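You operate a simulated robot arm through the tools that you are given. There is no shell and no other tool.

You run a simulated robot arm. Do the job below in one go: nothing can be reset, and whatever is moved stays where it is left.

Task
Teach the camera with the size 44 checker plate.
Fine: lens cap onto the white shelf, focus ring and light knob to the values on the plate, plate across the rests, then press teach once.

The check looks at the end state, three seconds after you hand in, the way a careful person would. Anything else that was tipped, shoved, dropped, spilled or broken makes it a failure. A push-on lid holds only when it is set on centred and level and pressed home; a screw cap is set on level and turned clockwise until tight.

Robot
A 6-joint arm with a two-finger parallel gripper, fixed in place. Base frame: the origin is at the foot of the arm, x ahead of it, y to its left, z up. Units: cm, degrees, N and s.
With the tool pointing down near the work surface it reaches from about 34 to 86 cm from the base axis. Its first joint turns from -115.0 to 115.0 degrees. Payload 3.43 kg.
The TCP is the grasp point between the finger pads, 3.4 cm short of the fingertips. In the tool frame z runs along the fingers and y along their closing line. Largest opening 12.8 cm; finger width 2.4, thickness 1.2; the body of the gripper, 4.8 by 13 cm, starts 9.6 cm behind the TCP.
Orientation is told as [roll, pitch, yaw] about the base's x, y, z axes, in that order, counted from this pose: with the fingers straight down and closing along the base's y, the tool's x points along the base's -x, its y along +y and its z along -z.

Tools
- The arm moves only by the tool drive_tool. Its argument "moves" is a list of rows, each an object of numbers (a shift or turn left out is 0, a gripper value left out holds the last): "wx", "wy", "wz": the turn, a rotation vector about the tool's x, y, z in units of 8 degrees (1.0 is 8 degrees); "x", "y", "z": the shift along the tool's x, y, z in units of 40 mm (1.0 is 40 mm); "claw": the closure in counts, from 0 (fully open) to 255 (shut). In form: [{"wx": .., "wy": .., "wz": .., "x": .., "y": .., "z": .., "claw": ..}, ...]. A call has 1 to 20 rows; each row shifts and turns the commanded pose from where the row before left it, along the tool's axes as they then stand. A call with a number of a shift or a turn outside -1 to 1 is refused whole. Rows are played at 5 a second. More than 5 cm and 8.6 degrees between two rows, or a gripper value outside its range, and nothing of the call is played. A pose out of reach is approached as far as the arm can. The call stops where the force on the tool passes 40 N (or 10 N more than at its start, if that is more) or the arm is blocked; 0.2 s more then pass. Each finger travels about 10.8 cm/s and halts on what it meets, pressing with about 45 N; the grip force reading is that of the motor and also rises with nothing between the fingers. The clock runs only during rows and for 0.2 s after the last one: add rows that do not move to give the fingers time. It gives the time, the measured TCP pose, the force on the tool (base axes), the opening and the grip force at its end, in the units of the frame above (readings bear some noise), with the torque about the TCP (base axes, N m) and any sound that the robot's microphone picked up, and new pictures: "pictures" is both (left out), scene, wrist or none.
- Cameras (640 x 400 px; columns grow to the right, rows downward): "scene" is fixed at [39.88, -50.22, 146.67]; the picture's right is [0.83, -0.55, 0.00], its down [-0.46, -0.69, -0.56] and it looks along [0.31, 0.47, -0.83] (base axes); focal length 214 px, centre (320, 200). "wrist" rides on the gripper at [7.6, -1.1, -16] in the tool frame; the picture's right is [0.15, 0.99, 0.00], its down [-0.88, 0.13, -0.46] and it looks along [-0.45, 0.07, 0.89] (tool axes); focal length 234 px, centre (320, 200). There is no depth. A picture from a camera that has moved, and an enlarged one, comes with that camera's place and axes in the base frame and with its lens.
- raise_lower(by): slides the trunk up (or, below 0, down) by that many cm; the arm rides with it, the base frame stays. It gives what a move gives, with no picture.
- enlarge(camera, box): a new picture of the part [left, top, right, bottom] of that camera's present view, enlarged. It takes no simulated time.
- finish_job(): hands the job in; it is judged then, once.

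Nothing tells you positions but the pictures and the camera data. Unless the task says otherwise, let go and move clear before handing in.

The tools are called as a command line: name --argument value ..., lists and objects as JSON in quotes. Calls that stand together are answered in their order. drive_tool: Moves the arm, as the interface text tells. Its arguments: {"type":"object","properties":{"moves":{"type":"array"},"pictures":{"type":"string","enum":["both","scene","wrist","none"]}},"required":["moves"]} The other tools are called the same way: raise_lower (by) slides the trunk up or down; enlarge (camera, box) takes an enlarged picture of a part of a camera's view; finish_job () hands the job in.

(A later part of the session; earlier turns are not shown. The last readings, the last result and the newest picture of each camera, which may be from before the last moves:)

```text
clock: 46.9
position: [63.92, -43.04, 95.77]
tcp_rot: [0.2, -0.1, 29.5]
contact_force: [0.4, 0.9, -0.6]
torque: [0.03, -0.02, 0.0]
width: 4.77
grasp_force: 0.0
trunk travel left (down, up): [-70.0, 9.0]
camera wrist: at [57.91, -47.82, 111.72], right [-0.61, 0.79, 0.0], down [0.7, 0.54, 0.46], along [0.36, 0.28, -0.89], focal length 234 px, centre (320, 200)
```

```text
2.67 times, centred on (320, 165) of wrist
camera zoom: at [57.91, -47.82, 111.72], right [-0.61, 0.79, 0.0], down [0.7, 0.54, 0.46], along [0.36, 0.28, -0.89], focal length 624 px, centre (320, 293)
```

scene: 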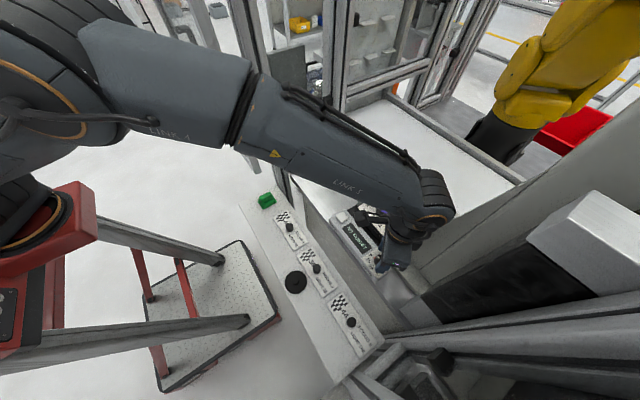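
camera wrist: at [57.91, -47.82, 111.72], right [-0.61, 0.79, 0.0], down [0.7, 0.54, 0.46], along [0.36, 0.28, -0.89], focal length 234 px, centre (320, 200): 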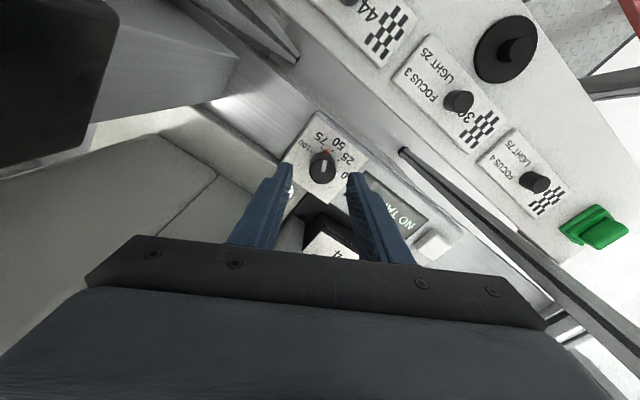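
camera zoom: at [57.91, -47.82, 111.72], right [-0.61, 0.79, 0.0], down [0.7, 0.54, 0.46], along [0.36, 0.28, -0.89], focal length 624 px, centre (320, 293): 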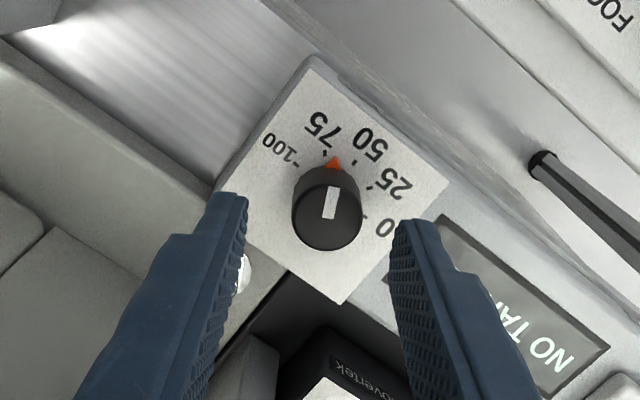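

After release the pointer sits around 67, still moving the right way. I'll recentre on the knob, rotate to about yaw -5 and check before gripping again.

drive_tool --moves '[{"x": -0.015, "y": 0.07}, {"wz": 0.86}, {"wz": 0.86}, {"wz": 0.86}, {"wz": 0.86}, {"wz": 0.86}, {}]' --pictures "wrist"

enlarge --camera "wrist" --box '[250, 90, 390, 240]'

enlarge --camera "scene" --box '[350, 225, 410, 285]'

```text
clock: 48.5
position: [64.05, -42.63, 95.64]
tcp_rot: [0.0, 0.1, -5.1]
contact_force: [0.3, -0.1, 0.0]
torque: [-0.01, 0.02, -0.02]
width: 4.75
grasp_force: 0.1
trunk travel left (down, up): [-70.0, 9.0]
camera wrist: at [56.23, -43.27, 111.68], right [-0.06, 1.0, 0.0], down [0.89, 0.05, 0.45], along [0.45, 0.03, -0.89], focal length 234 px, centre (320, 200)
```

wrist: 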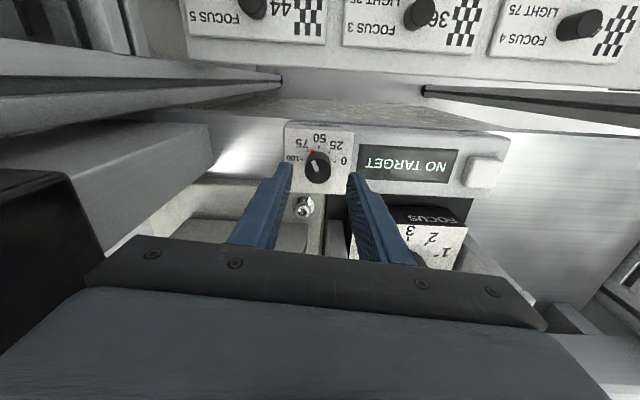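

```text
2.67 times, centred on (320, 165) of wrist
camera zoom: at [56.23, -43.27, 111.68], right [-0.06, 1.0, 0.0], down [0.89, 0.05, 0.45], along [0.45, 0.03, -0.89], focal length 624 px, centre (320, 293)
```

zoom: 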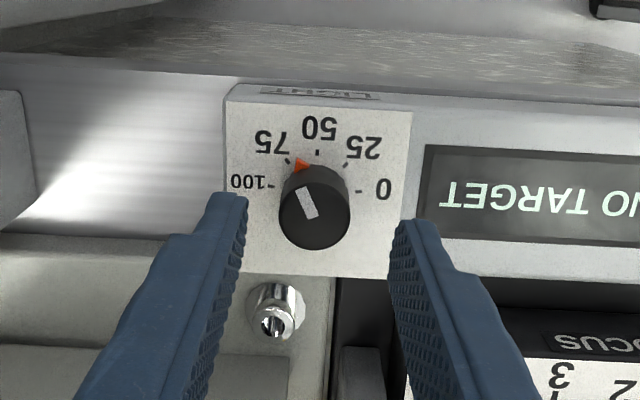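

```text
6.67 times, centred on (380, 255) of scene
camera zoom: at [39.88, -50.22, 146.67], right [0.83, -0.55, 0.0], down [-0.46, -0.69, -0.56], along [0.31, 0.47, -0.83], focal length 1430 px, centre (-80, -167)
```

zoom: 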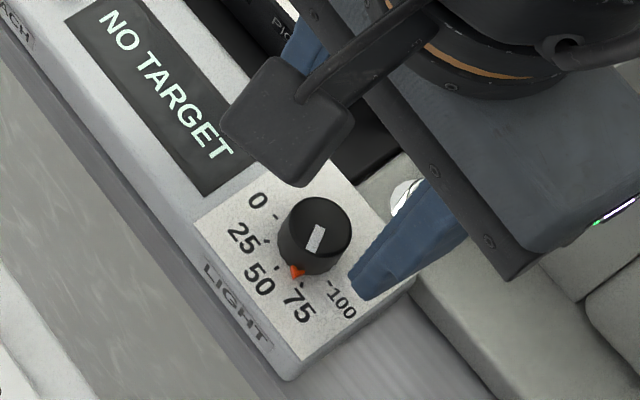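

drive_tool --moves '[{"y": -0.035, "z": 0.3}, {"z": 0.3}, {"z": 0.18}, {}, {"claw": 180}, {"claw": 195}, {"claw": 220}, {"claw": 255}, {"claw": 255}]' --pictures "wrist"

enlarge --camera "wrist" --box '[250, 90, 390, 240]'

```text
clock: 50.5
position: [63.91, -42.89, 92.53]
tcp_rot: [0.0, 0.1, -5.1]
contact_force: [1.2, -6.2, -1.9]
torque: [-0.29, -0.22, -0.04]
width: 2.44
grasp_force: 45.4
trunk travel left (down, up): [-70.0, 9.0]
camera wrist: at [56.21, -43.48, 108.57], right [-0.06, 1.0, 0.0], down [0.89, 0.05, 0.45], along [0.45, 0.03, -0.89], focal length 234 px, centre (320, 200)
```

wrist: 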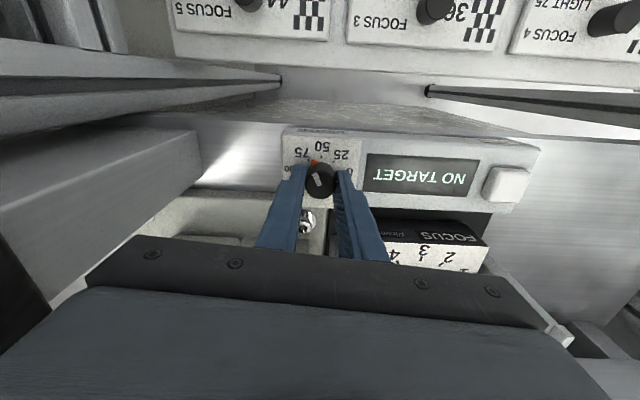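

```text
2.67 times, centred on (320, 165) of wrist
camera zoom: at [56.21, -43.48, 108.57], right [-0.06, 1.0, 0.0], down [0.89, 0.05, 0.45], along [0.45, 0.03, -0.89], focal length 624 px, centre (320, 293)
```

zoom: 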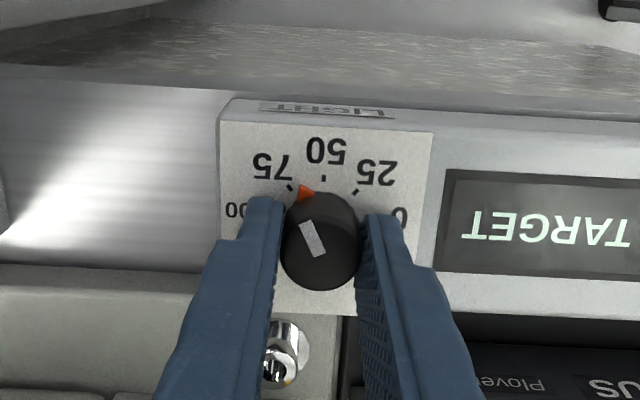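

Re-gripped. I'll turn counterclockwise another 40°, then fine-tune to 100.

drive_tool --moves '[{"y": -0.01, "wz": -0.6}, {"wz": -0.7}, {"wz": -0.7}, {"wz": -0.7}, {"wz": -0.7}, {"wz": -0.8}, {"wz": -0.8}, {}]' --pictures "wrist"

enlarge --camera "wrist" --box '[250, 90, 390, 240]'

```text
clock: 52.2
position: [63.85, -42.77, 92.62]
tcp_rot: [0.2, -0.1, 35.1]
contact_force: [-4.9, 8.0, 0.2]
torque: [-0.31, 0.5, -0.02]
width: 2.44
grasp_force: 45.3
trunk travel left (down, up): [-70.0, 9.0]
camera wrist: at [58.29, -48.22, 108.56], right [-0.69, 0.73, 0.0], down [0.65, 0.61, 0.46], along [0.33, 0.32, -0.89], focal length 234 px, centre (320, 200)
```

wrist: 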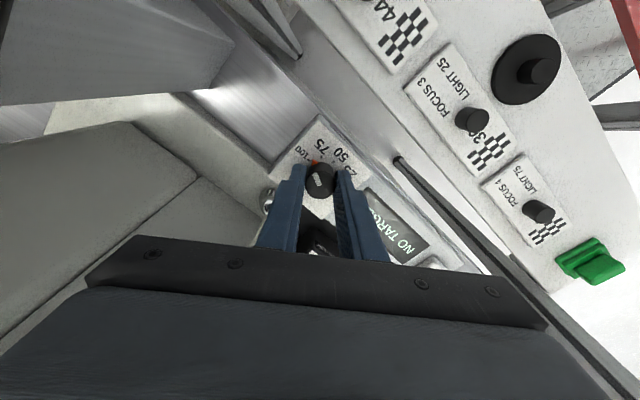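

```text
2.67 times, centred on (320, 165) of wrist
camera zoom: at [58.29, -48.22, 108.56], right [-0.69, 0.73, 0.0], down [0.65, 0.61, 0.46], along [0.33, 0.32, -0.89], focal length 624 px, centre (320, 293)
```

zoom: 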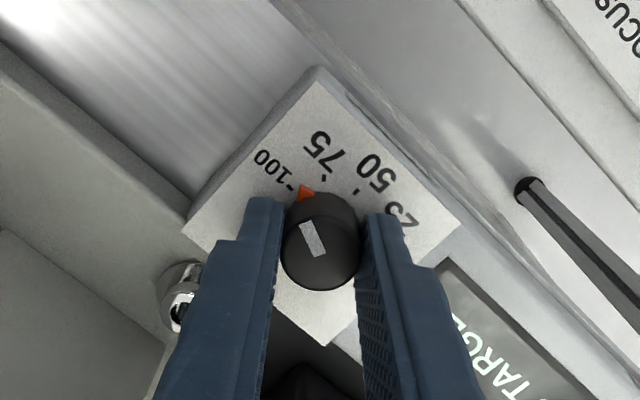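

drive_tool --moves '[{"wz": -0.5}, {"wz": -0.4}, {"wz": -0.4}, {}]' --pictures "wrist"

enlarge --camera "wrist" --box '[280, 120, 350, 200]'

```text
clock: 53.2
position: [63.92, -42.78, 92.59]
tcp_rot: [0.3, 0.0, 45.4]
contact_force: [-7.4, 17.9, -0.2]
torque: [-0.29, 0.27, -0.02]
width: 2.45
grasp_force: 45.3
trunk travel left (down, up): [-70.0, 9.0]
camera wrist: at [59.31, -49.11, 108.55], right [-0.81, 0.59, 0.0], down [0.53, 0.72, 0.46], along [0.27, 0.37, -0.89], focal length 234 px, centre (320, 200)
```

wrist: 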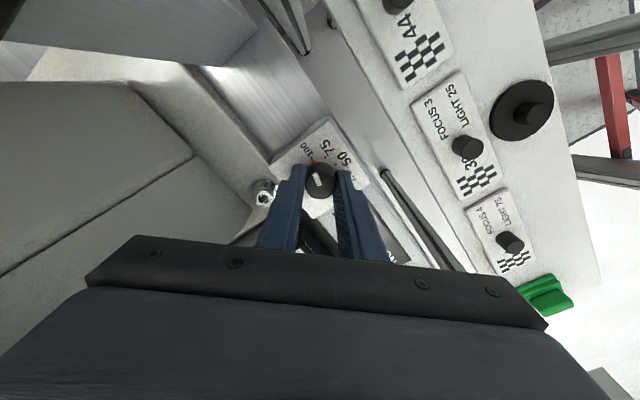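

```text
5.00 times, centred on (315, 160) of wrist
camera zoom: at [59.31, -49.11, 108.55], right [-0.81, 0.59, 0.0], down [0.53, 0.72, 0.46], along [0.27, 0.37, -0.89], focal length 1171 px, centre (345, 400)
```

zoom: 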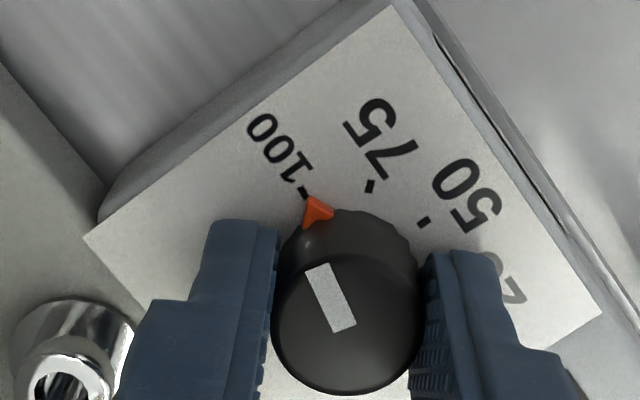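

The pointer now lines up with 100. Before letting go I'll take out the side load so the knob doesn't drift like last time.

drive_tool --moves '[{"x": -0.009, "y": 0.023}, {}, {}]' --pictures "none"

```text
clock: 54.0
position: [63.99, -42.76, 92.53]
tcp_rot: [0.1, -0.1, 45.3]
contact_force: [3.3, 16.1, -2.3]
torque: [0.41, -0.41, -0.01]
width: 2.41
grasp_force: 45.3
trunk travel left (down, up): [-70.0, 9.0]
```

drive_tool --moves '[{"x": -0.03, "y": 0.02}, {}, {}]' --pictures "none"

```text
clock: 54.9
position: [63.77, -42.77, 92.52]
tcp_rot: [0.1, 0.0, 45.3]
contact_force: [5.4, 5.1, -7.5]
torque: [0.63, -1.1, -0.02]
width: 2.46
grasp_force: 44.7
trunk travel left (down, up): [-70.0, 9.0]
```

drive_tool --moves '[{"x": 0.025, "y": 0.0}, {}, {}]' --pictures "wrist"

enlarge --camera "wrist" --box '[280, 120, 350, 200]'

```text
clock: 55.6
position: [63.89, -42.75, 92.63]
tcp_rot: [0.1, 0.0, 45.4]
contact_force: [13.8, 7.5, -5.8]
torque: [-0.5, 0.2, -0.01]
width: 2.45
grasp_force: 45.2
trunk travel left (down, up): [-70.0, 9.0]
camera wrist: at [59.27, -49.08, 108.56], right [-0.81, 0.59, 0.0], down [0.53, 0.72, 0.46], along [0.27, 0.37, -0.89], focal length 234 px, centre (320, 200)
```

wrist: 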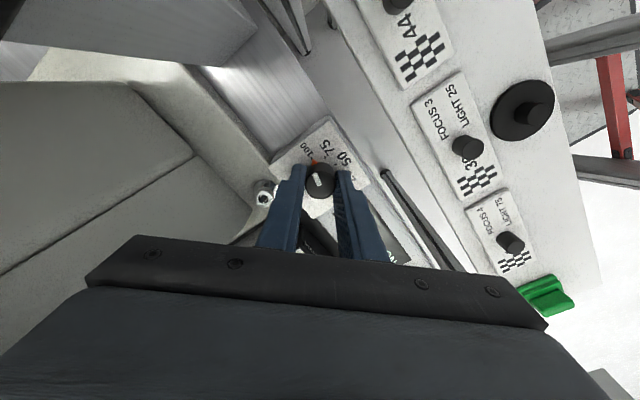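

```text
5.00 times, centred on (315, 160) of wrist
camera zoom: at [59.27, -49.08, 108.56], right [-0.81, 0.59, 0.0], down [0.53, 0.72, 0.46], along [0.27, 0.37, -0.89], focal length 1171 px, centre (345, 400)
```

zoom: 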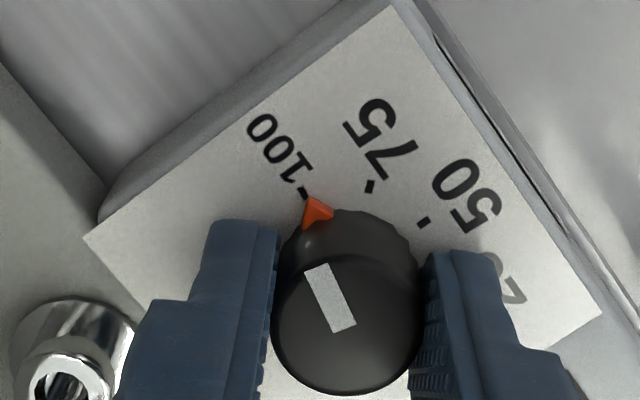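

drive_tool --moves '[{"claw": 212}, {"claw": 209}, {"claw": 207}, {"claw": 206}, {"claw": 205}, {"claw": 203}, {"claw": 200}, {}]' --pictures "wrist"

enlarge --camera "wrist" --box '[280, 120, 350, 200]'

```text
clock: 57.5
position: [63.71, -42.92, 92.64]
tcp_rot: [0.1, 0.0, 45.3]
contact_force: [0.1, -0.6, 0.7]
torque: [-0.01, 0.04, 0.01]
width: 2.75
grasp_force: 0.1
trunk travel left (down, up): [-70.0, 9.0]
camera wrist: at [59.16, -49.13, 108.56], right [-0.81, 0.59, 0.0], down [0.53, 0.72, 0.46], along [0.27, 0.37, -0.89], focal length 234 px, centre (320, 200)
```

wrist: 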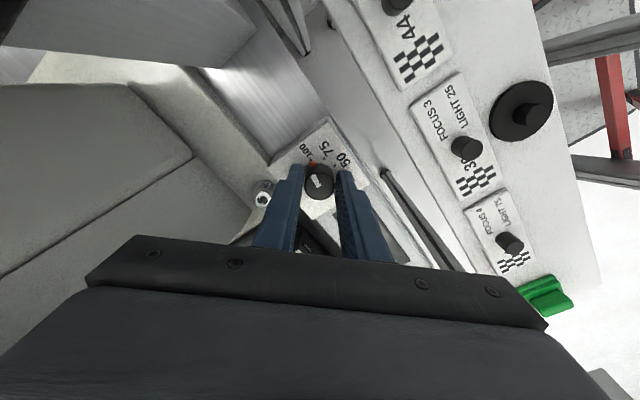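

```text
5.00 times, centred on (315, 160) of wrist
camera zoom: at [59.16, -49.13, 108.56], right [-0.81, 0.59, 0.0], down [0.53, 0.72, 0.46], along [0.27, 0.37, -0.89], focal length 1171 px, centre (345, 400)
```

zoom: 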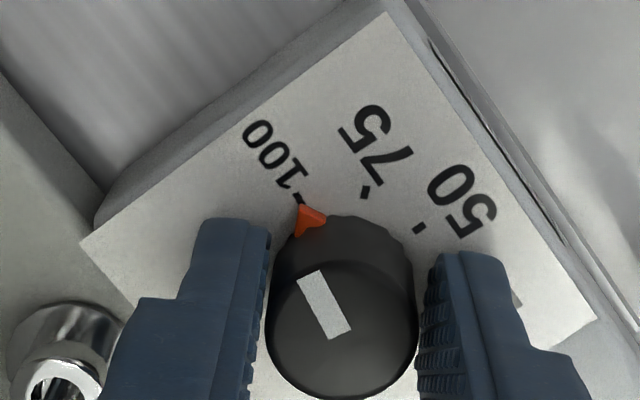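

The light pointer stayed on 100. I'll open wider and lift away, then check it from above.

drive_tool --moves '[{"claw": 190}, {"claw": 165}, {"claw": 145}, {}, {"z": -0.4}, {"z": -0.8}, {"z": -0.8}, {"z": -0.8}, {}]' --pictures "both"

enlarge --camera "wrist" --box '[270, 90, 370, 200]'

enlarge --camera "scene" --box '[345, 170, 425, 280]'

```text
clock: 59.5
position: [63.76, -42.73, 103.88]
tcp_rot: [0.1, 0.0, 45.3]
contact_force: [0.7, 0.1, -0.8]
torque: [0.02, 0.0, 0.0]
width: 5.55
grasp_force: 0.0
trunk travel left (down, up): [-70.0, 9.0]
camera wrist: at [59.18, -49.12, 119.74], right [-0.81, 0.59, 0.0], down [0.53, 0.72, 0.46], along [0.27, 0.37, -0.89], focal length 234 px, centre (320, 200)
```

scene: 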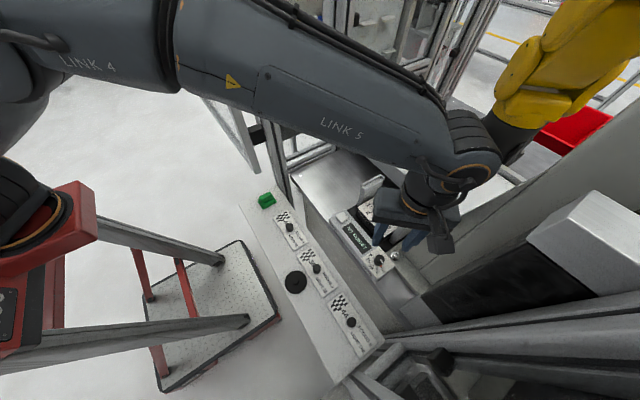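
wrist: 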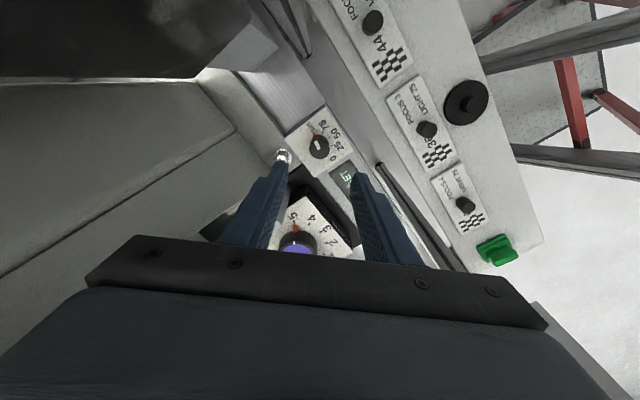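

```text
3.64 times, centred on (320, 145) of wrist
camera zoom: at [59.18, -49.12, 119.74], right [-0.81, 0.59, 0.0], down [0.53, 0.72, 0.46], along [0.27, 0.37, -0.89], focal length 852 px, centre (320, 400)
```

zoom: 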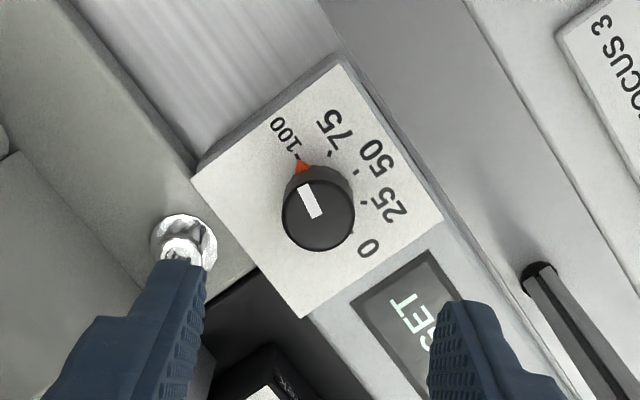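

```text
3.64 times, centred on (385, 225) of scene
camera zoom: at [39.88, -50.22, 146.67], right [0.83, -0.55, 0.0], down [-0.46, -0.69, -0.56], along [0.31, 0.47, -0.83], focal length 780 px, centre (84, 109)
```

zoom: 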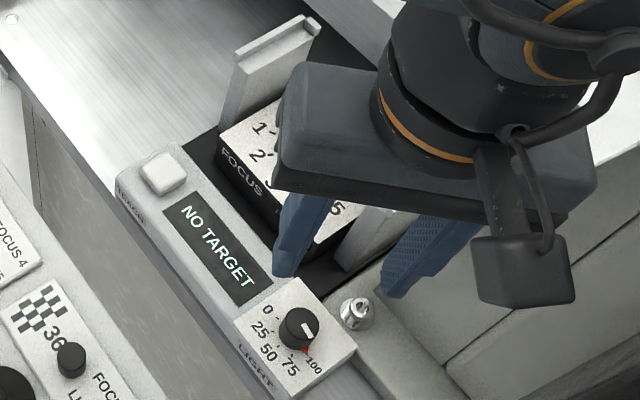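

enlarge --camera "wrist" --box '[300, 110, 350, 160]'

enlarge --camera "scene" --box '[365, 245, 395, 275]'

```text
8.00 times, centred on (325, 135) of wrist
camera zoom: at [59.18, -49.12, 119.74], right [-0.81, 0.59, 0.0], down [0.53, 0.72, 0.46], along [0.27, 0.37, -0.89], focal length 1873 px, centre (280, 720)
```

zoom: 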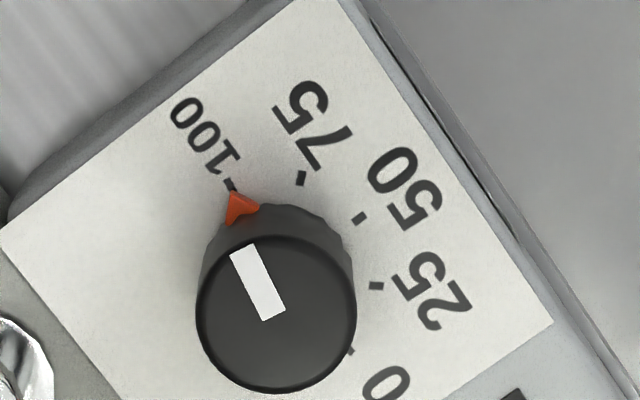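

```text
13.33 times, centred on (380, 260) of scene
camera zoom: at [39.88, -50.22, 146.67], right [0.83, -0.55, 0.0], down [-0.46, -0.69, -0.56], along [0.31, 0.47, -0.83], focal length 2860 px, centre (-480, -600)
```

zoom: 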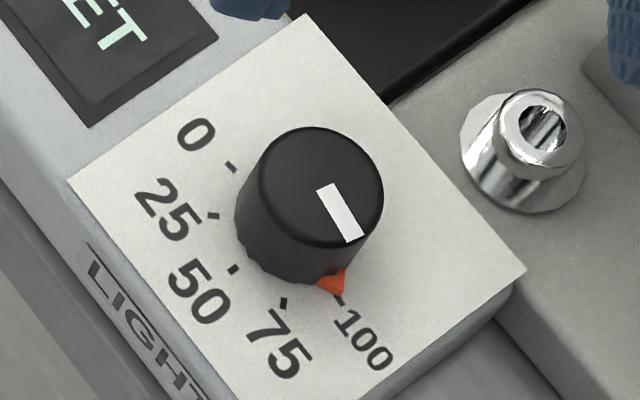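

Focus reads 5 and light reads 100. Now for plate 44: I'll rotate back to yaw 0 and move above its handle near (49.5, -50.6).

drive_tool --moves '[{"wz": 0.9}, {"wz": 0.95}, {"wz": 0.95}, {"wz": 0.95}, {"wz": 0.95}, {"wz": 0.96}, {}]' --pictures "none"

drive_tool --moves '[{"x": 0.7, "y": -0.39}, {"x": 0.71, "y": -0.39}, {"x": 0.71, "y": -0.39}, {"x": 0.71, "y": -0.39}, {"x": 0.71, "y": -0.4}, {}]' --pictures "both"

```text
clock: 61.0
position: [63.8, -42.77, 103.74]
tcp_rot: [0.2, 0.1, 0.0]
contact_force: [-0.2, -0.1, 0.4]
torque: [0.0, -0.03, 0.01]
width: 5.51
grasp_force: 0.0
trunk travel left (down, up): [-70.0, 9.0]
```

```text
clock: 62.5
position: [49.78, -50.63, 103.77]
tcp_rot: [0.2, 0.1, 0.2]
contact_force: [0.5, -0.2, -0.1]
torque: [-0.02, -0.02, 0.02]
width: 5.53
grasp_force: 0.1
trunk travel left (down, up): [-70.0, 9.0]
camera wrist: at [42.02, -51.89, 119.81], right [-0.15, 0.99, 0.0], down [0.88, 0.13, 0.45], along [0.45, 0.07, -0.89], focal length 234 px, centre (320, 200)
```

scene: 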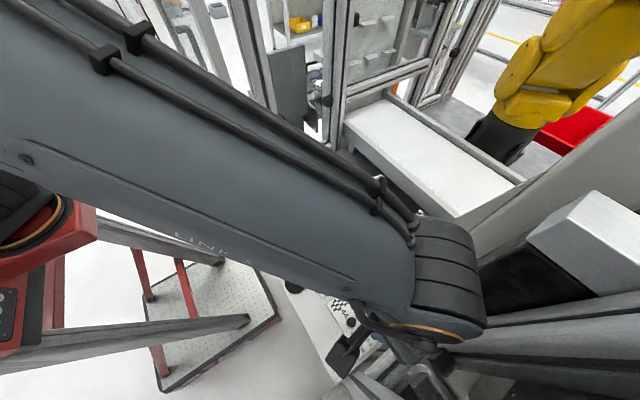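
wrist: 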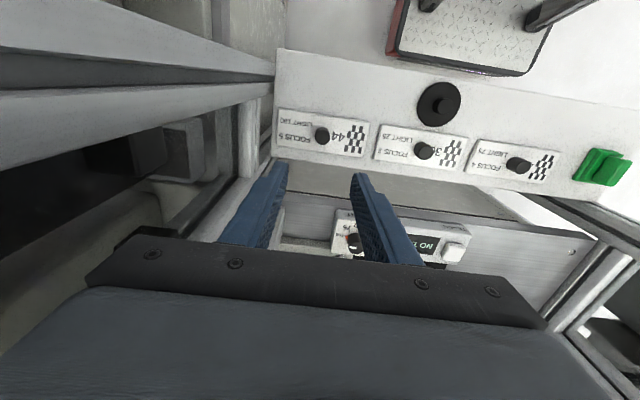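

enlarge --camera "wrist" --box '[200, 60, 400, 220]'

enlarge --camera "wrist" --box '[0, 0, 300, 260]'

enlarge --camera "scene" --box '[300, 260, 480, 400]'

```text
2.50 times, centred on (300, 140) of wrist
camera zoom: at [42.02, -51.89, 119.81], right [-0.15, 0.99, 0.0], down [0.88, 0.13, 0.45], along [0.45, 0.07, -0.89], focal length 585 px, centre (370, 350)
```

zoom: 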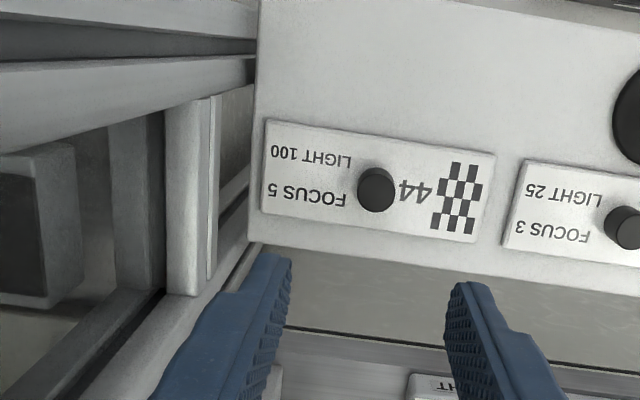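

```text
1.54 times, centred on (150, 130) of wrist
camera zoom: at [42.02, -51.89, 119.81], right [-0.15, 0.99, 0.0], down [0.88, 0.13, 0.45], along [0.45, 0.07, -0.89], focal length 360 px, centre (582, 308)
```

zoom: 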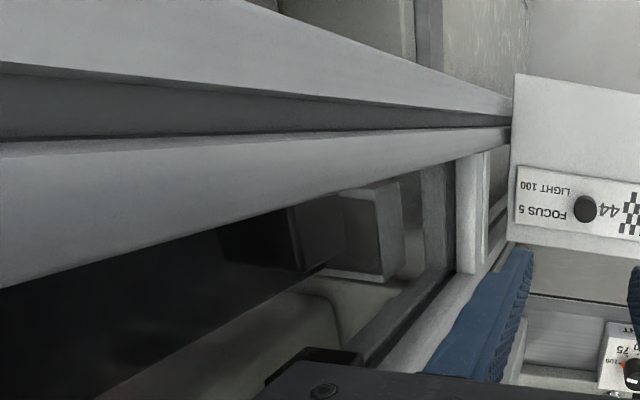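

```text
2.86 times, centred on (390, 330) of scene
camera zoom: at [39.88, -50.22, 146.67], right [0.83, -0.55, 0.0], down [-0.46, -0.69, -0.56], along [0.31, 0.47, -0.83], focal length 613 px, centre (120, -171)
```

zoom: 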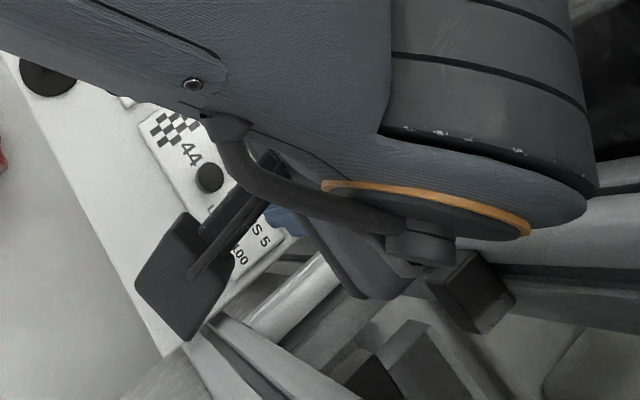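

The handle sits about (49.85, -50.25). I'll nudge over, go partway down and check the alignment again.

drive_tool --moves '[{"x": -0.02, "y": 0.095, "z": 0.6}, {"z": 0.7}, {"z": 0.7}, {"z": 0.5}, {"z": 0.4}, {}]' --pictures "wrist"

enlarge --camera "wrist" --box '[220, 80, 420, 230]'

```text
clock: 63.9
position: [49.76, -50.27, 92.06]
tcp_rot: [0.0, 0.1, 0.1]
contact_force: [-0.3, -0.3, -0.9]
torque: [0.04, 0.03, -0.02]
width: 5.52
grasp_force: 0.0
trunk travel left (down, up): [-70.0, 9.0]
camera wrist: at [42.1, -51.46, 108.15], right [-0.15, 0.99, 0.0], down [0.88, 0.13, 0.45], along [0.45, 0.07, -0.89], focal length 234 px, centre (320, 200)
```

wrist: 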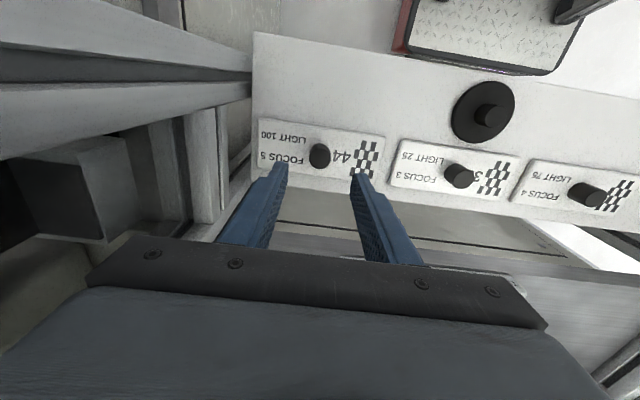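

```text
2.67 times, centred on (320, 155) of wrist
camera zoom: at [42.1, -51.46, 108.15], right [-0.15, 0.99, 0.0], down [0.88, 0.13, 0.45], along [0.45, 0.07, -0.89], focal length 624 px, centre (320, 320)
```

zoom: 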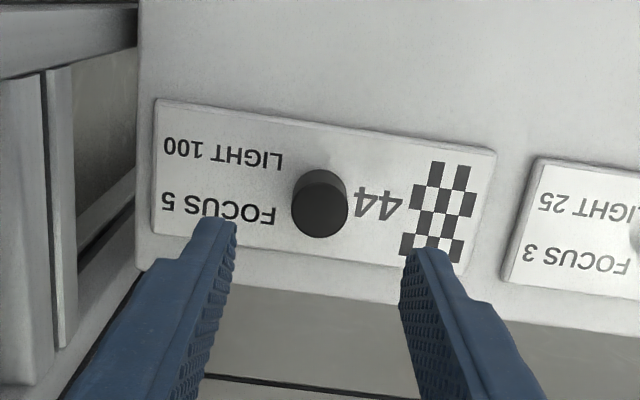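

drive_tool --moves '[{"x": -0.025, "y": 0.012, "z": 0.6}, {"z": 0.5}, {"z": 0.2}, {"z": 0.1}, {}]' --pictures "wrist"

enlarge --camera "wrist" --box '[230, 90, 410, 230]'

```text
clock: 65.0
position: [49.85, -50.16, 86.51]
tcp_rot: [0.1, 0.2, 0.2]
contact_force: [-0.2, 0.0, 0.3]
torque: [0.0, -0.03, 0.01]
width: 5.51
grasp_force: 0.0
trunk travel left (down, up): [-70.0, 9.0]
camera wrist: at [42.2, -51.46, 102.53], right [-0.15, 0.99, 0.0], down [0.88, 0.13, 0.45], along [0.45, 0.07, -0.89], focal length 234 px, centre (320, 200)
```

wrist: 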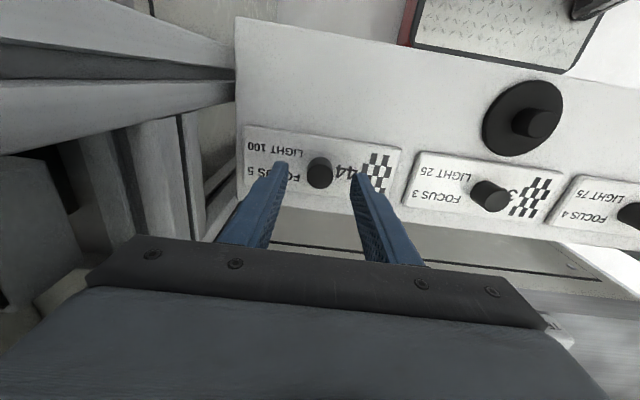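

```text
2.86 times, centred on (320, 160) of wrist
camera zoom: at [42.2, -51.46, 102.53], right [-0.15, 0.99, 0.0], down [0.88, 0.13, 0.45], along [0.45, 0.07, -0.89], focal length 669 px, centre (320, 314)
```

zoom: 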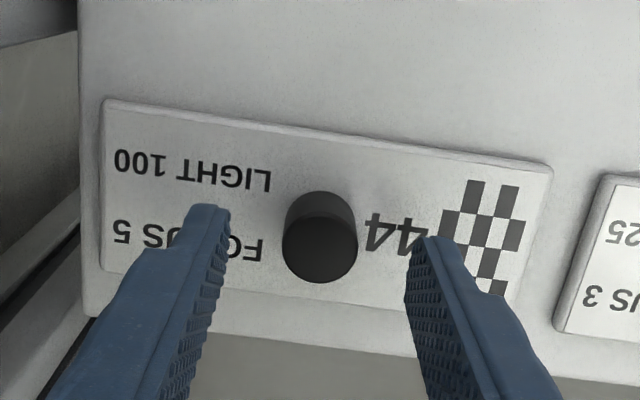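

drive_tool --moves '[{"x": -0.02, "z": 0.1}, {"z": 0.1}, {"z": 0.1}, {"z": 0.05}, {"z": 0.05}, {}]' --pictures "wrist"

enlarge --camera "wrist" --box '[230, 90, 410, 230]'

```text
clock: 66.5
position: [49.75, -50.23, 84.92]
tcp_rot: [0.1, 0.1, 0.1]
contact_force: [0.7, 0.3, 0.1]
torque: [-0.01, 0.01, 0.0]
width: 5.53
grasp_force: 0.0
trunk travel left (down, up): [-70.0, 9.0]
camera wrist: at [42.26, -51.47, 100.97], right [-0.15, 0.99, 0.0], down [0.88, 0.13, 0.45], along [0.45, 0.07, -0.89], focal length 234 px, centre (320, 200)
```

wrist: 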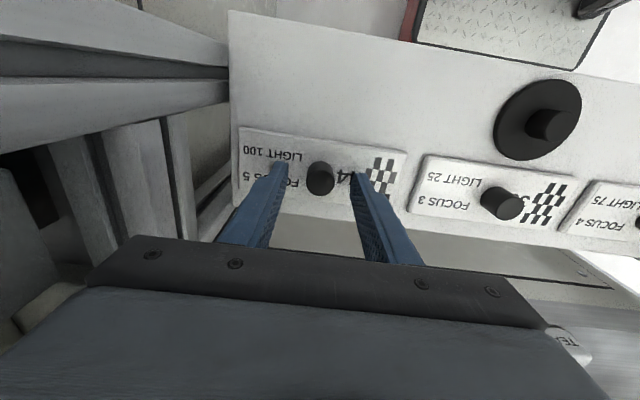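

```text
2.86 times, centred on (320, 160) of wrist
camera zoom: at [42.26, -51.47, 100.97], right [-0.15, 0.99, 0.0], down [0.88, 0.13, 0.45], along [0.45, 0.07, -0.89], focal length 669 px, centre (320, 314)
```

zoom: 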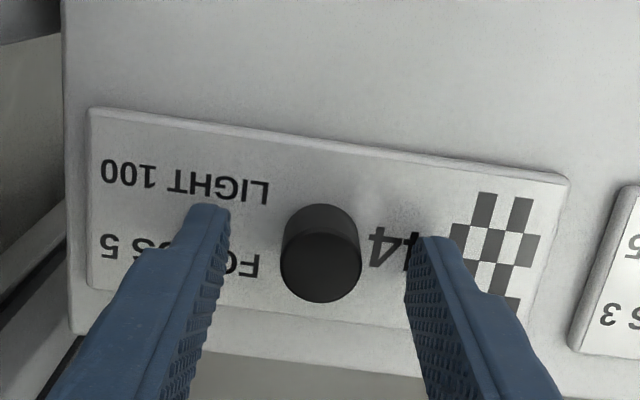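

drive_tool --moves '[{"z": 0.05}, {"z": 0.05}, {"z": 0.04}, {}]' --pictures "wrist"

enlarge --camera "wrist" --box '[230, 90, 410, 230]'

```text
clock: 67.5
position: [49.89, -50.18, 84.39]
tcp_rot: [0.1, 0.1, 0.1]
contact_force: [-0.2, -0.1, 0.1]
torque: [0.0, -0.04, 0.0]
width: 5.52
grasp_force: 0.0
trunk travel left (down, up): [-70.0, 9.0]
camera wrist: at [42.24, -51.5, 100.41], right [-0.15, 0.99, 0.0], down [0.88, 0.13, 0.45], along [0.45, 0.07, -0.89], focal length 234 px, centre (320, 200)
```

wrist: 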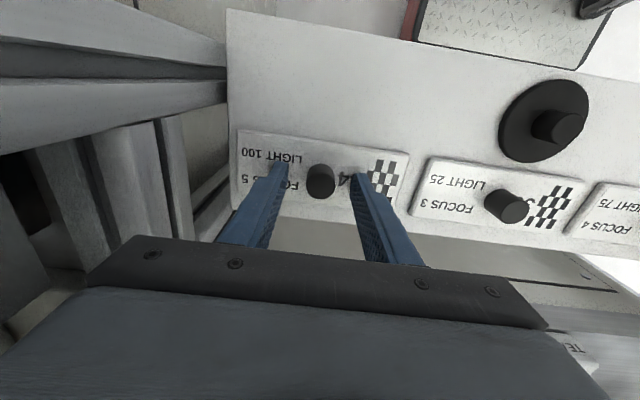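

```text
2.86 times, centred on (320, 160) of wrist
camera zoom: at [42.24, -51.5, 100.41], right [-0.15, 0.99, 0.0], down [0.88, 0.13, 0.45], along [0.45, 0.07, -0.89], focal length 669 px, centre (320, 314)
```

zoom: 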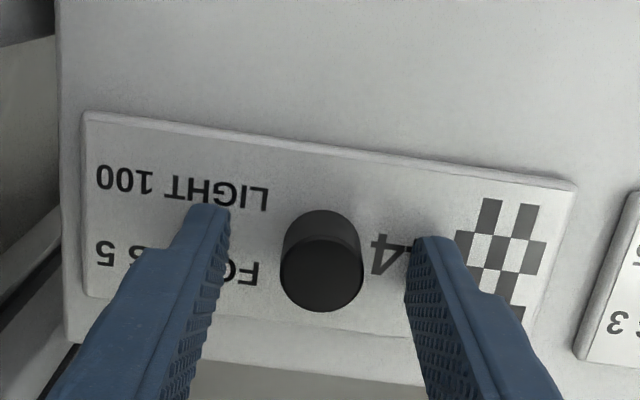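

The tips are beside the handle and not touching the plate. I'll close on the handle.

drive_tool --moves '[{"z": 0.03}, {"claw": 170}, {"claw": 185}, {"claw": 200}, {"claw": 215}, {"claw": 255}, {"claw": 255}, {}]' --pictures "wrist"

enlarge --camera "wrist" --box '[220, 80, 420, 230]'

```text
clock: 69.2
position: [49.78, -50.16, 84.36]
tcp_rot: [0.1, 0.1, 0.1]
contact_force: [-0.5, 1.2, 2.3]
torque: [-0.18, 0.01, 0.01]
width: 2.3
grasp_force: 44.9
trunk travel left (down, up): [-70.0, 9.0]
camera wrist: at [42.25, -51.5, 100.31], right [-0.15, 0.99, 0.0], down [0.88, 0.13, 0.45], along [0.45, 0.07, -0.89], focal length 234 px, centre (320, 200)
```

wrist: 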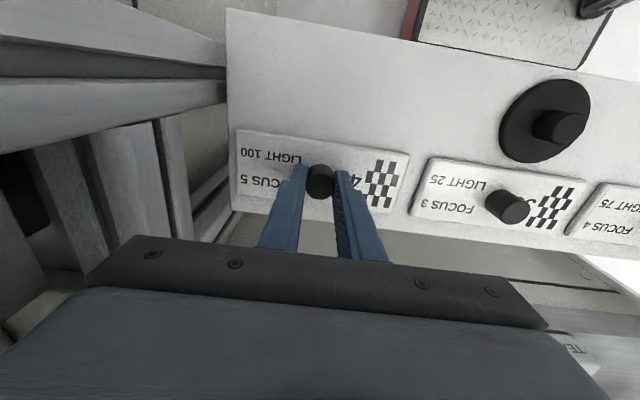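

```text
2.67 times, centred on (320, 155) of wrist
camera zoom: at [42.25, -51.5, 100.31], right [-0.15, 0.99, 0.0], down [0.88, 0.13, 0.45], along [0.45, 0.07, -0.89], focal length 624 px, centre (320, 320)
```

zoom: 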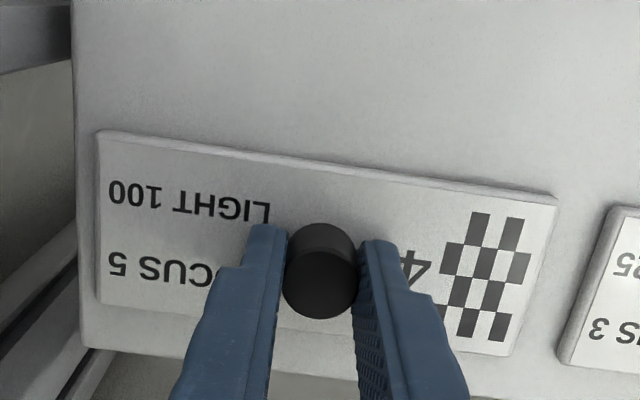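

Gripped at 2.3 cm. I'll lift the plate gently and check that it hangs level.

drive_tool --moves '[{"z": -0.1}, {"z": -0.2}, {"z": -0.4}, {"z": -0.6}, {"z": -0.6}, {}]' --pictures "both"

enlarge --camera "wrist" --box '[220, 80, 420, 230]'

```text
clock: 70.7
position: [49.9, -50.35, 91.94]
tcp_rot: [0.0, 0.1, 0.1]
contact_force: [0.1, -0.7, -1.7]
torque: [0.0, -0.02, 0.02]
width: 2.28
grasp_force: 44.8
trunk travel left (down, up): [-70.0, 9.0]
camera wrist: at [42.28, -51.48, 107.96], right [-0.15, 0.99, 0.0], down [0.88, 0.13, 0.45], along [0.45, 0.07, -0.89], focal length 234 px, centre (320, 200)
```

scene: 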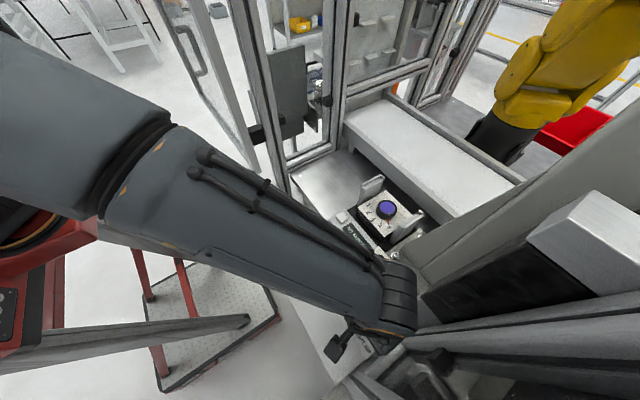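
wrist: 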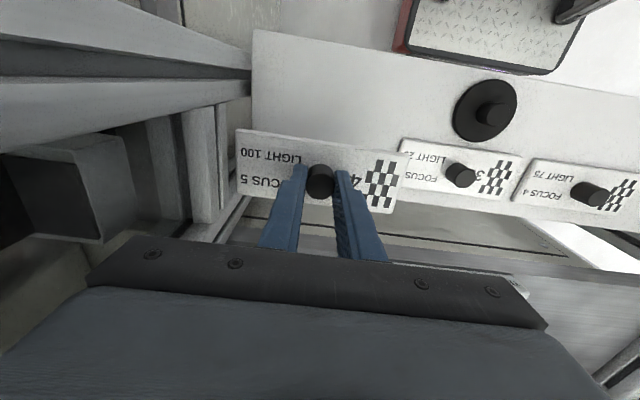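

```text
2.67 times, centred on (320, 155) of wrist
camera zoom: at [42.28, -51.48, 107.96], right [-0.15, 0.99, 0.0], down [0.88, 0.13, 0.45], along [0.45, 0.07, -0.89], focal length 624 px, centre (320, 320)
```

zoom: 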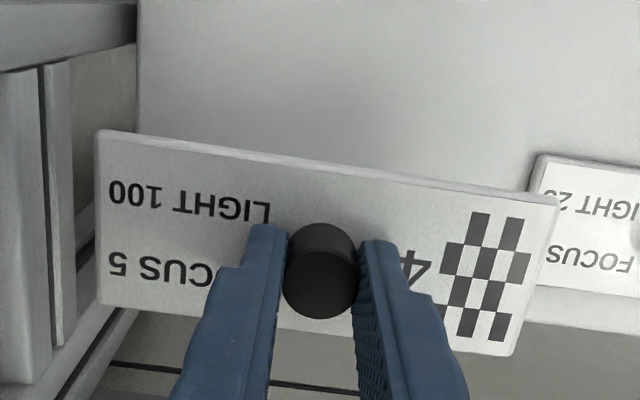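

The plate is held level and its printing hasn't shifted. I'll lift it to about z 108, move in +y first to stay clear of the posts, and then go in toward the rests.

drive_tool --moves '[{"z": -0.4}, {"z": -0.7}, {"z": -0.7}, {"z": -0.7}, {"z": -0.7}, {"z": -0.6}, {"z": -0.2}, {"y": 0.4}, {"y": 0.7}, {"y": 0.7}, {"y": 0.7}, {"y": 0.7}, {"y": 0.7}, {"y": 0.4}, {}]' --pictures "none"

drive_tool --moves '[{"x": -0.4}, {"x": -0.7}, {"x": -0.7}, {"x": -0.7}, {"x": -0.7}, {"x": -0.7}, {"x": -0.7}, {"x": -0.6}, {"x": -0.4}, {}]' --pictures "both"

enlarge --camera "wrist" --box '[200, 70, 440, 250]'

```text
clock: 73.8
position: [49.88, -32.93, 108.0]
tcp_rot: [0.1, 0.1, 0.1]
contact_force: [-0.1, -0.2, -2.0]
torque: [-0.01, 0.02, 0.01]
width: 2.26
grasp_force: 45.1
trunk travel left (down, up): [-70.0, 9.0]
```

```text
clock: 76.0
position: [72.3, -32.92, 107.86]
tcp_rot: [0.1, 0.1, 0.0]
contact_force: [0.2, -0.7, -1.1]
torque: [0.0, -0.01, 0.03]
width: 2.26
grasp_force: 45.3
trunk travel left (down, up): [-70.0, 9.0]
camera wrist: at [64.72, -34.27, 123.96], right [-0.15, 0.99, 0.0], down [0.88, 0.13, 0.45], along [0.45, 0.07, -0.89], focal length 234 px, centre (320, 200)
```

scene: 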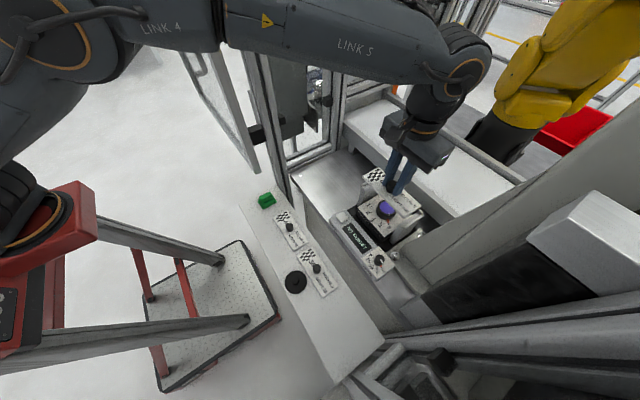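
wrist: 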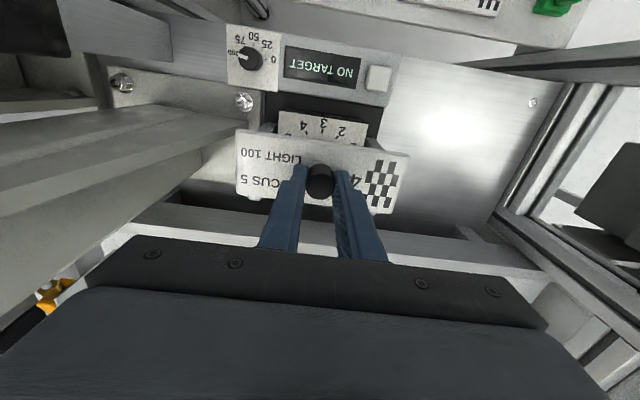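

```text
2.22 times, centred on (320, 160) of wrist
camera zoom: at [64.72, -34.27, 123.96], right [-0.15, 0.99, 0.0], down [0.88, 0.13, 0.45], along [0.45, 0.07, -0.89], focal length 520 px, centre (320, 289)
```

zoom: 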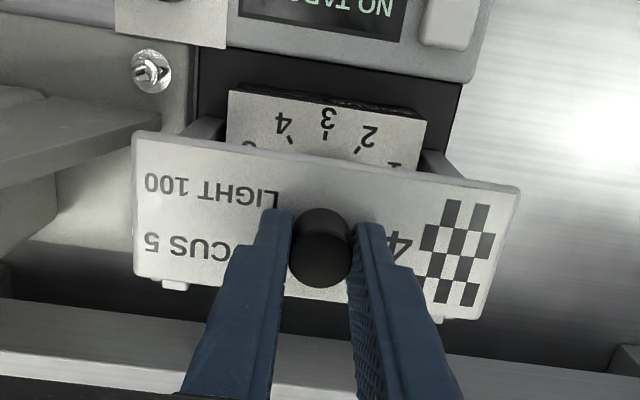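

The held plate blocks my view of the rests. I'll sidestep in +y so the wrist camera can see them, and measure their lips and stops accurately before setting the plate down.

drive_tool --moves '[{"y": 0.4}, {"y": 0.7}, {"y": 0.7}, {"y": 0.7}, {"y": 0.7}, {"y": 0.7}, {"y": 0.5}, {"y": 0.3}, {}]' --pictures "both"

enlarge --camera "wrist" --box '[80, 100, 240, 220]'

enlarge --camera "wrist" --box '[220, 110, 420, 230]'

```text
clock: 78.0
position: [72.13, -14.19, 107.87]
tcp_rot: [0.1, 0.1, 0.1]
contact_force: [0.8, -1.1, -1.1]
torque: [-0.03, 0.04, -0.01]
width: 2.27
grasp_force: 44.8
trunk travel left (down, up): [-70.0, 9.0]
camera wrist: at [64.62, -15.46, 123.92], right [-0.15, 0.99, 0.0], down [0.88, 0.13, 0.45], along [0.45, 0.07, -0.89], focal length 234 px, centre (320, 200)
```

scene: 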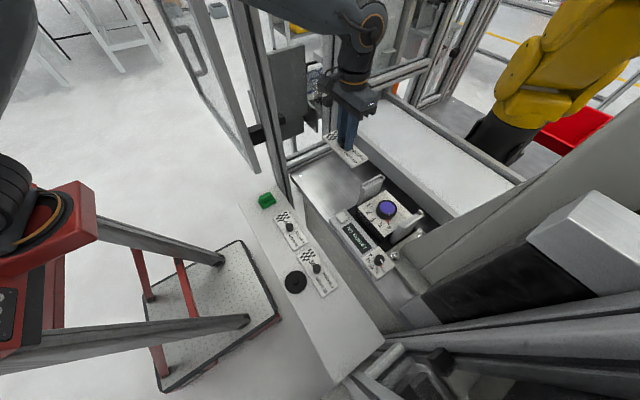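
wrist: 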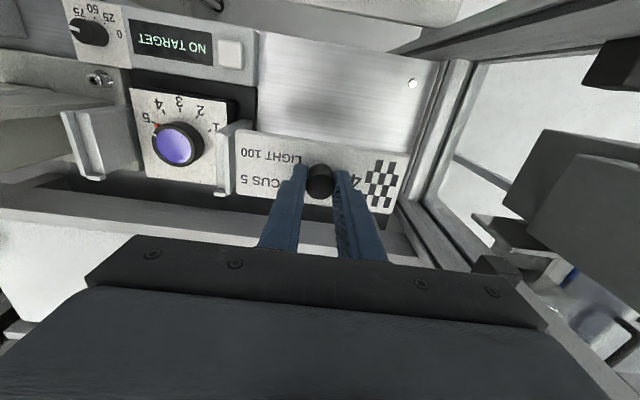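

```text
3.33 times, centred on (160, 160) of wrist
camera zoom: at [64.62, -15.46, 123.92], right [-0.15, 0.99, 0.0], down [0.88, 0.13, 0.45], along [0.45, 0.07, -0.89], focal length 781 px, centre (853, 333)
```

zoom: 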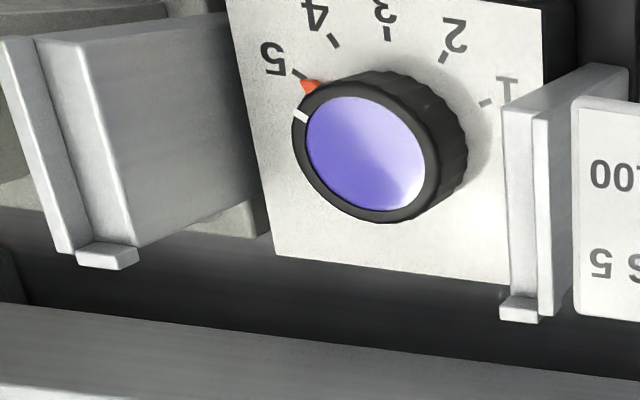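

```text
3.20 times, centred on (320, 170) of wrist
camera zoom: at [64.62, -15.46, 123.92], right [-0.15, 0.99, 0.0], down [0.88, 0.13, 0.45], along [0.45, 0.07, -0.89], focal length 749 px, centre (320, 296)
```

zoom: 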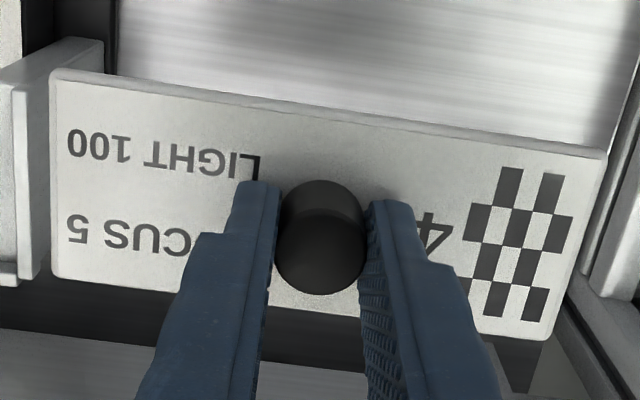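

enlarge --camera "wrist" --box '[195, 115, 245, 205]'

enlarge --camera "wrist" --box '[75, 100, 135, 190]'

enlarge --camera "scene" --box '[355, 165, 425, 245]'

enlarge --camera "scene" --box '[310, 110, 390, 190]'

```text
4.44 times, centred on (220, 160) of wrist
camera zoom: at [64.62, -15.46, 123.92], right [-0.15, 0.99, 0.0], down [0.88, 0.13, 0.45], along [0.45, 0.07, -0.89], focal length 1041 px, centre (764, 378)
```

zoom: 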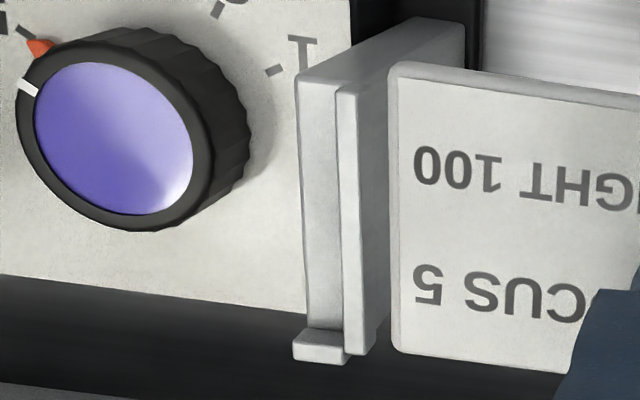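

```text
4.44 times, centred on (105, 145) of wrist
camera zoom: at [64.62, -15.46, 123.92], right [-0.15, 0.99, 0.0], down [0.88, 0.13, 0.45], along [0.45, 0.07, -0.89], focal length 1041 px, centre (1276, 444)
```

zoom: 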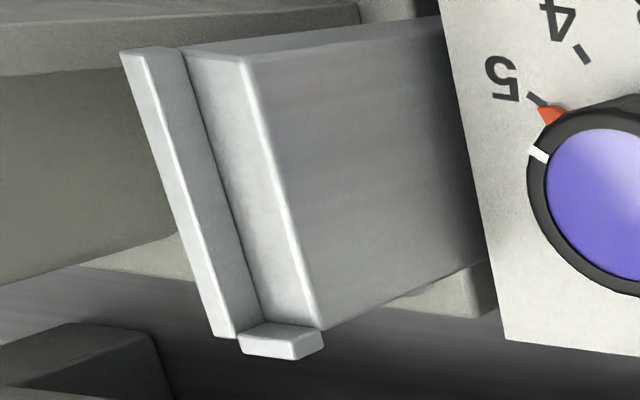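

```text
5.00 times, centred on (390, 205) of scene
camera zoom: at [39.88, -50.22, 146.67], right [0.83, -0.55, 0.0], down [-0.46, -0.69, -0.56], along [0.31, 0.47, -0.83], focal length 1072 px, centre (-30, 175)
```

zoom: 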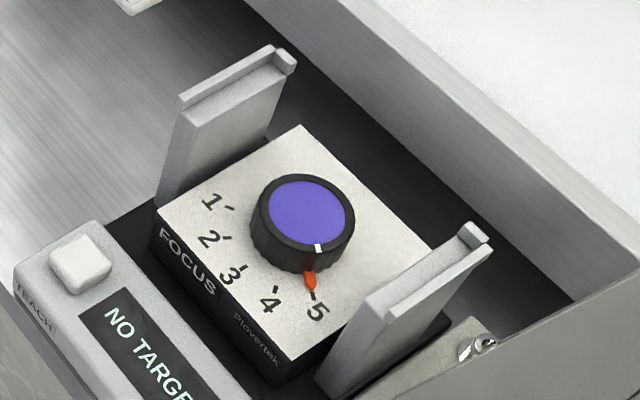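

```text
5.00 times, centred on (350, 150) of scene
camera zoom: at [39.88, -50.22, 146.67], right [0.83, -0.55, 0.0], down [-0.46, -0.69, -0.56], along [0.31, 0.47, -0.83], focal length 1072 px, centre (170, 450)
```

zoom: 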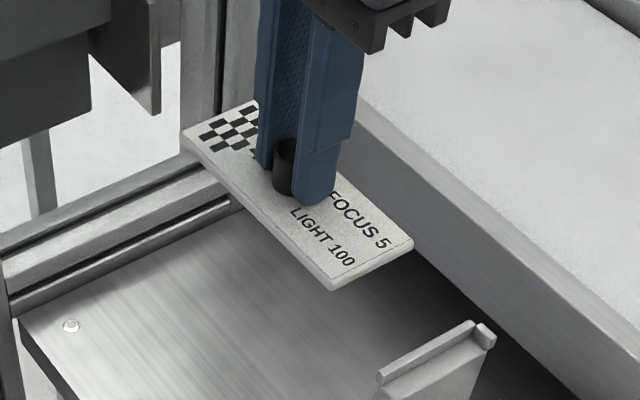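

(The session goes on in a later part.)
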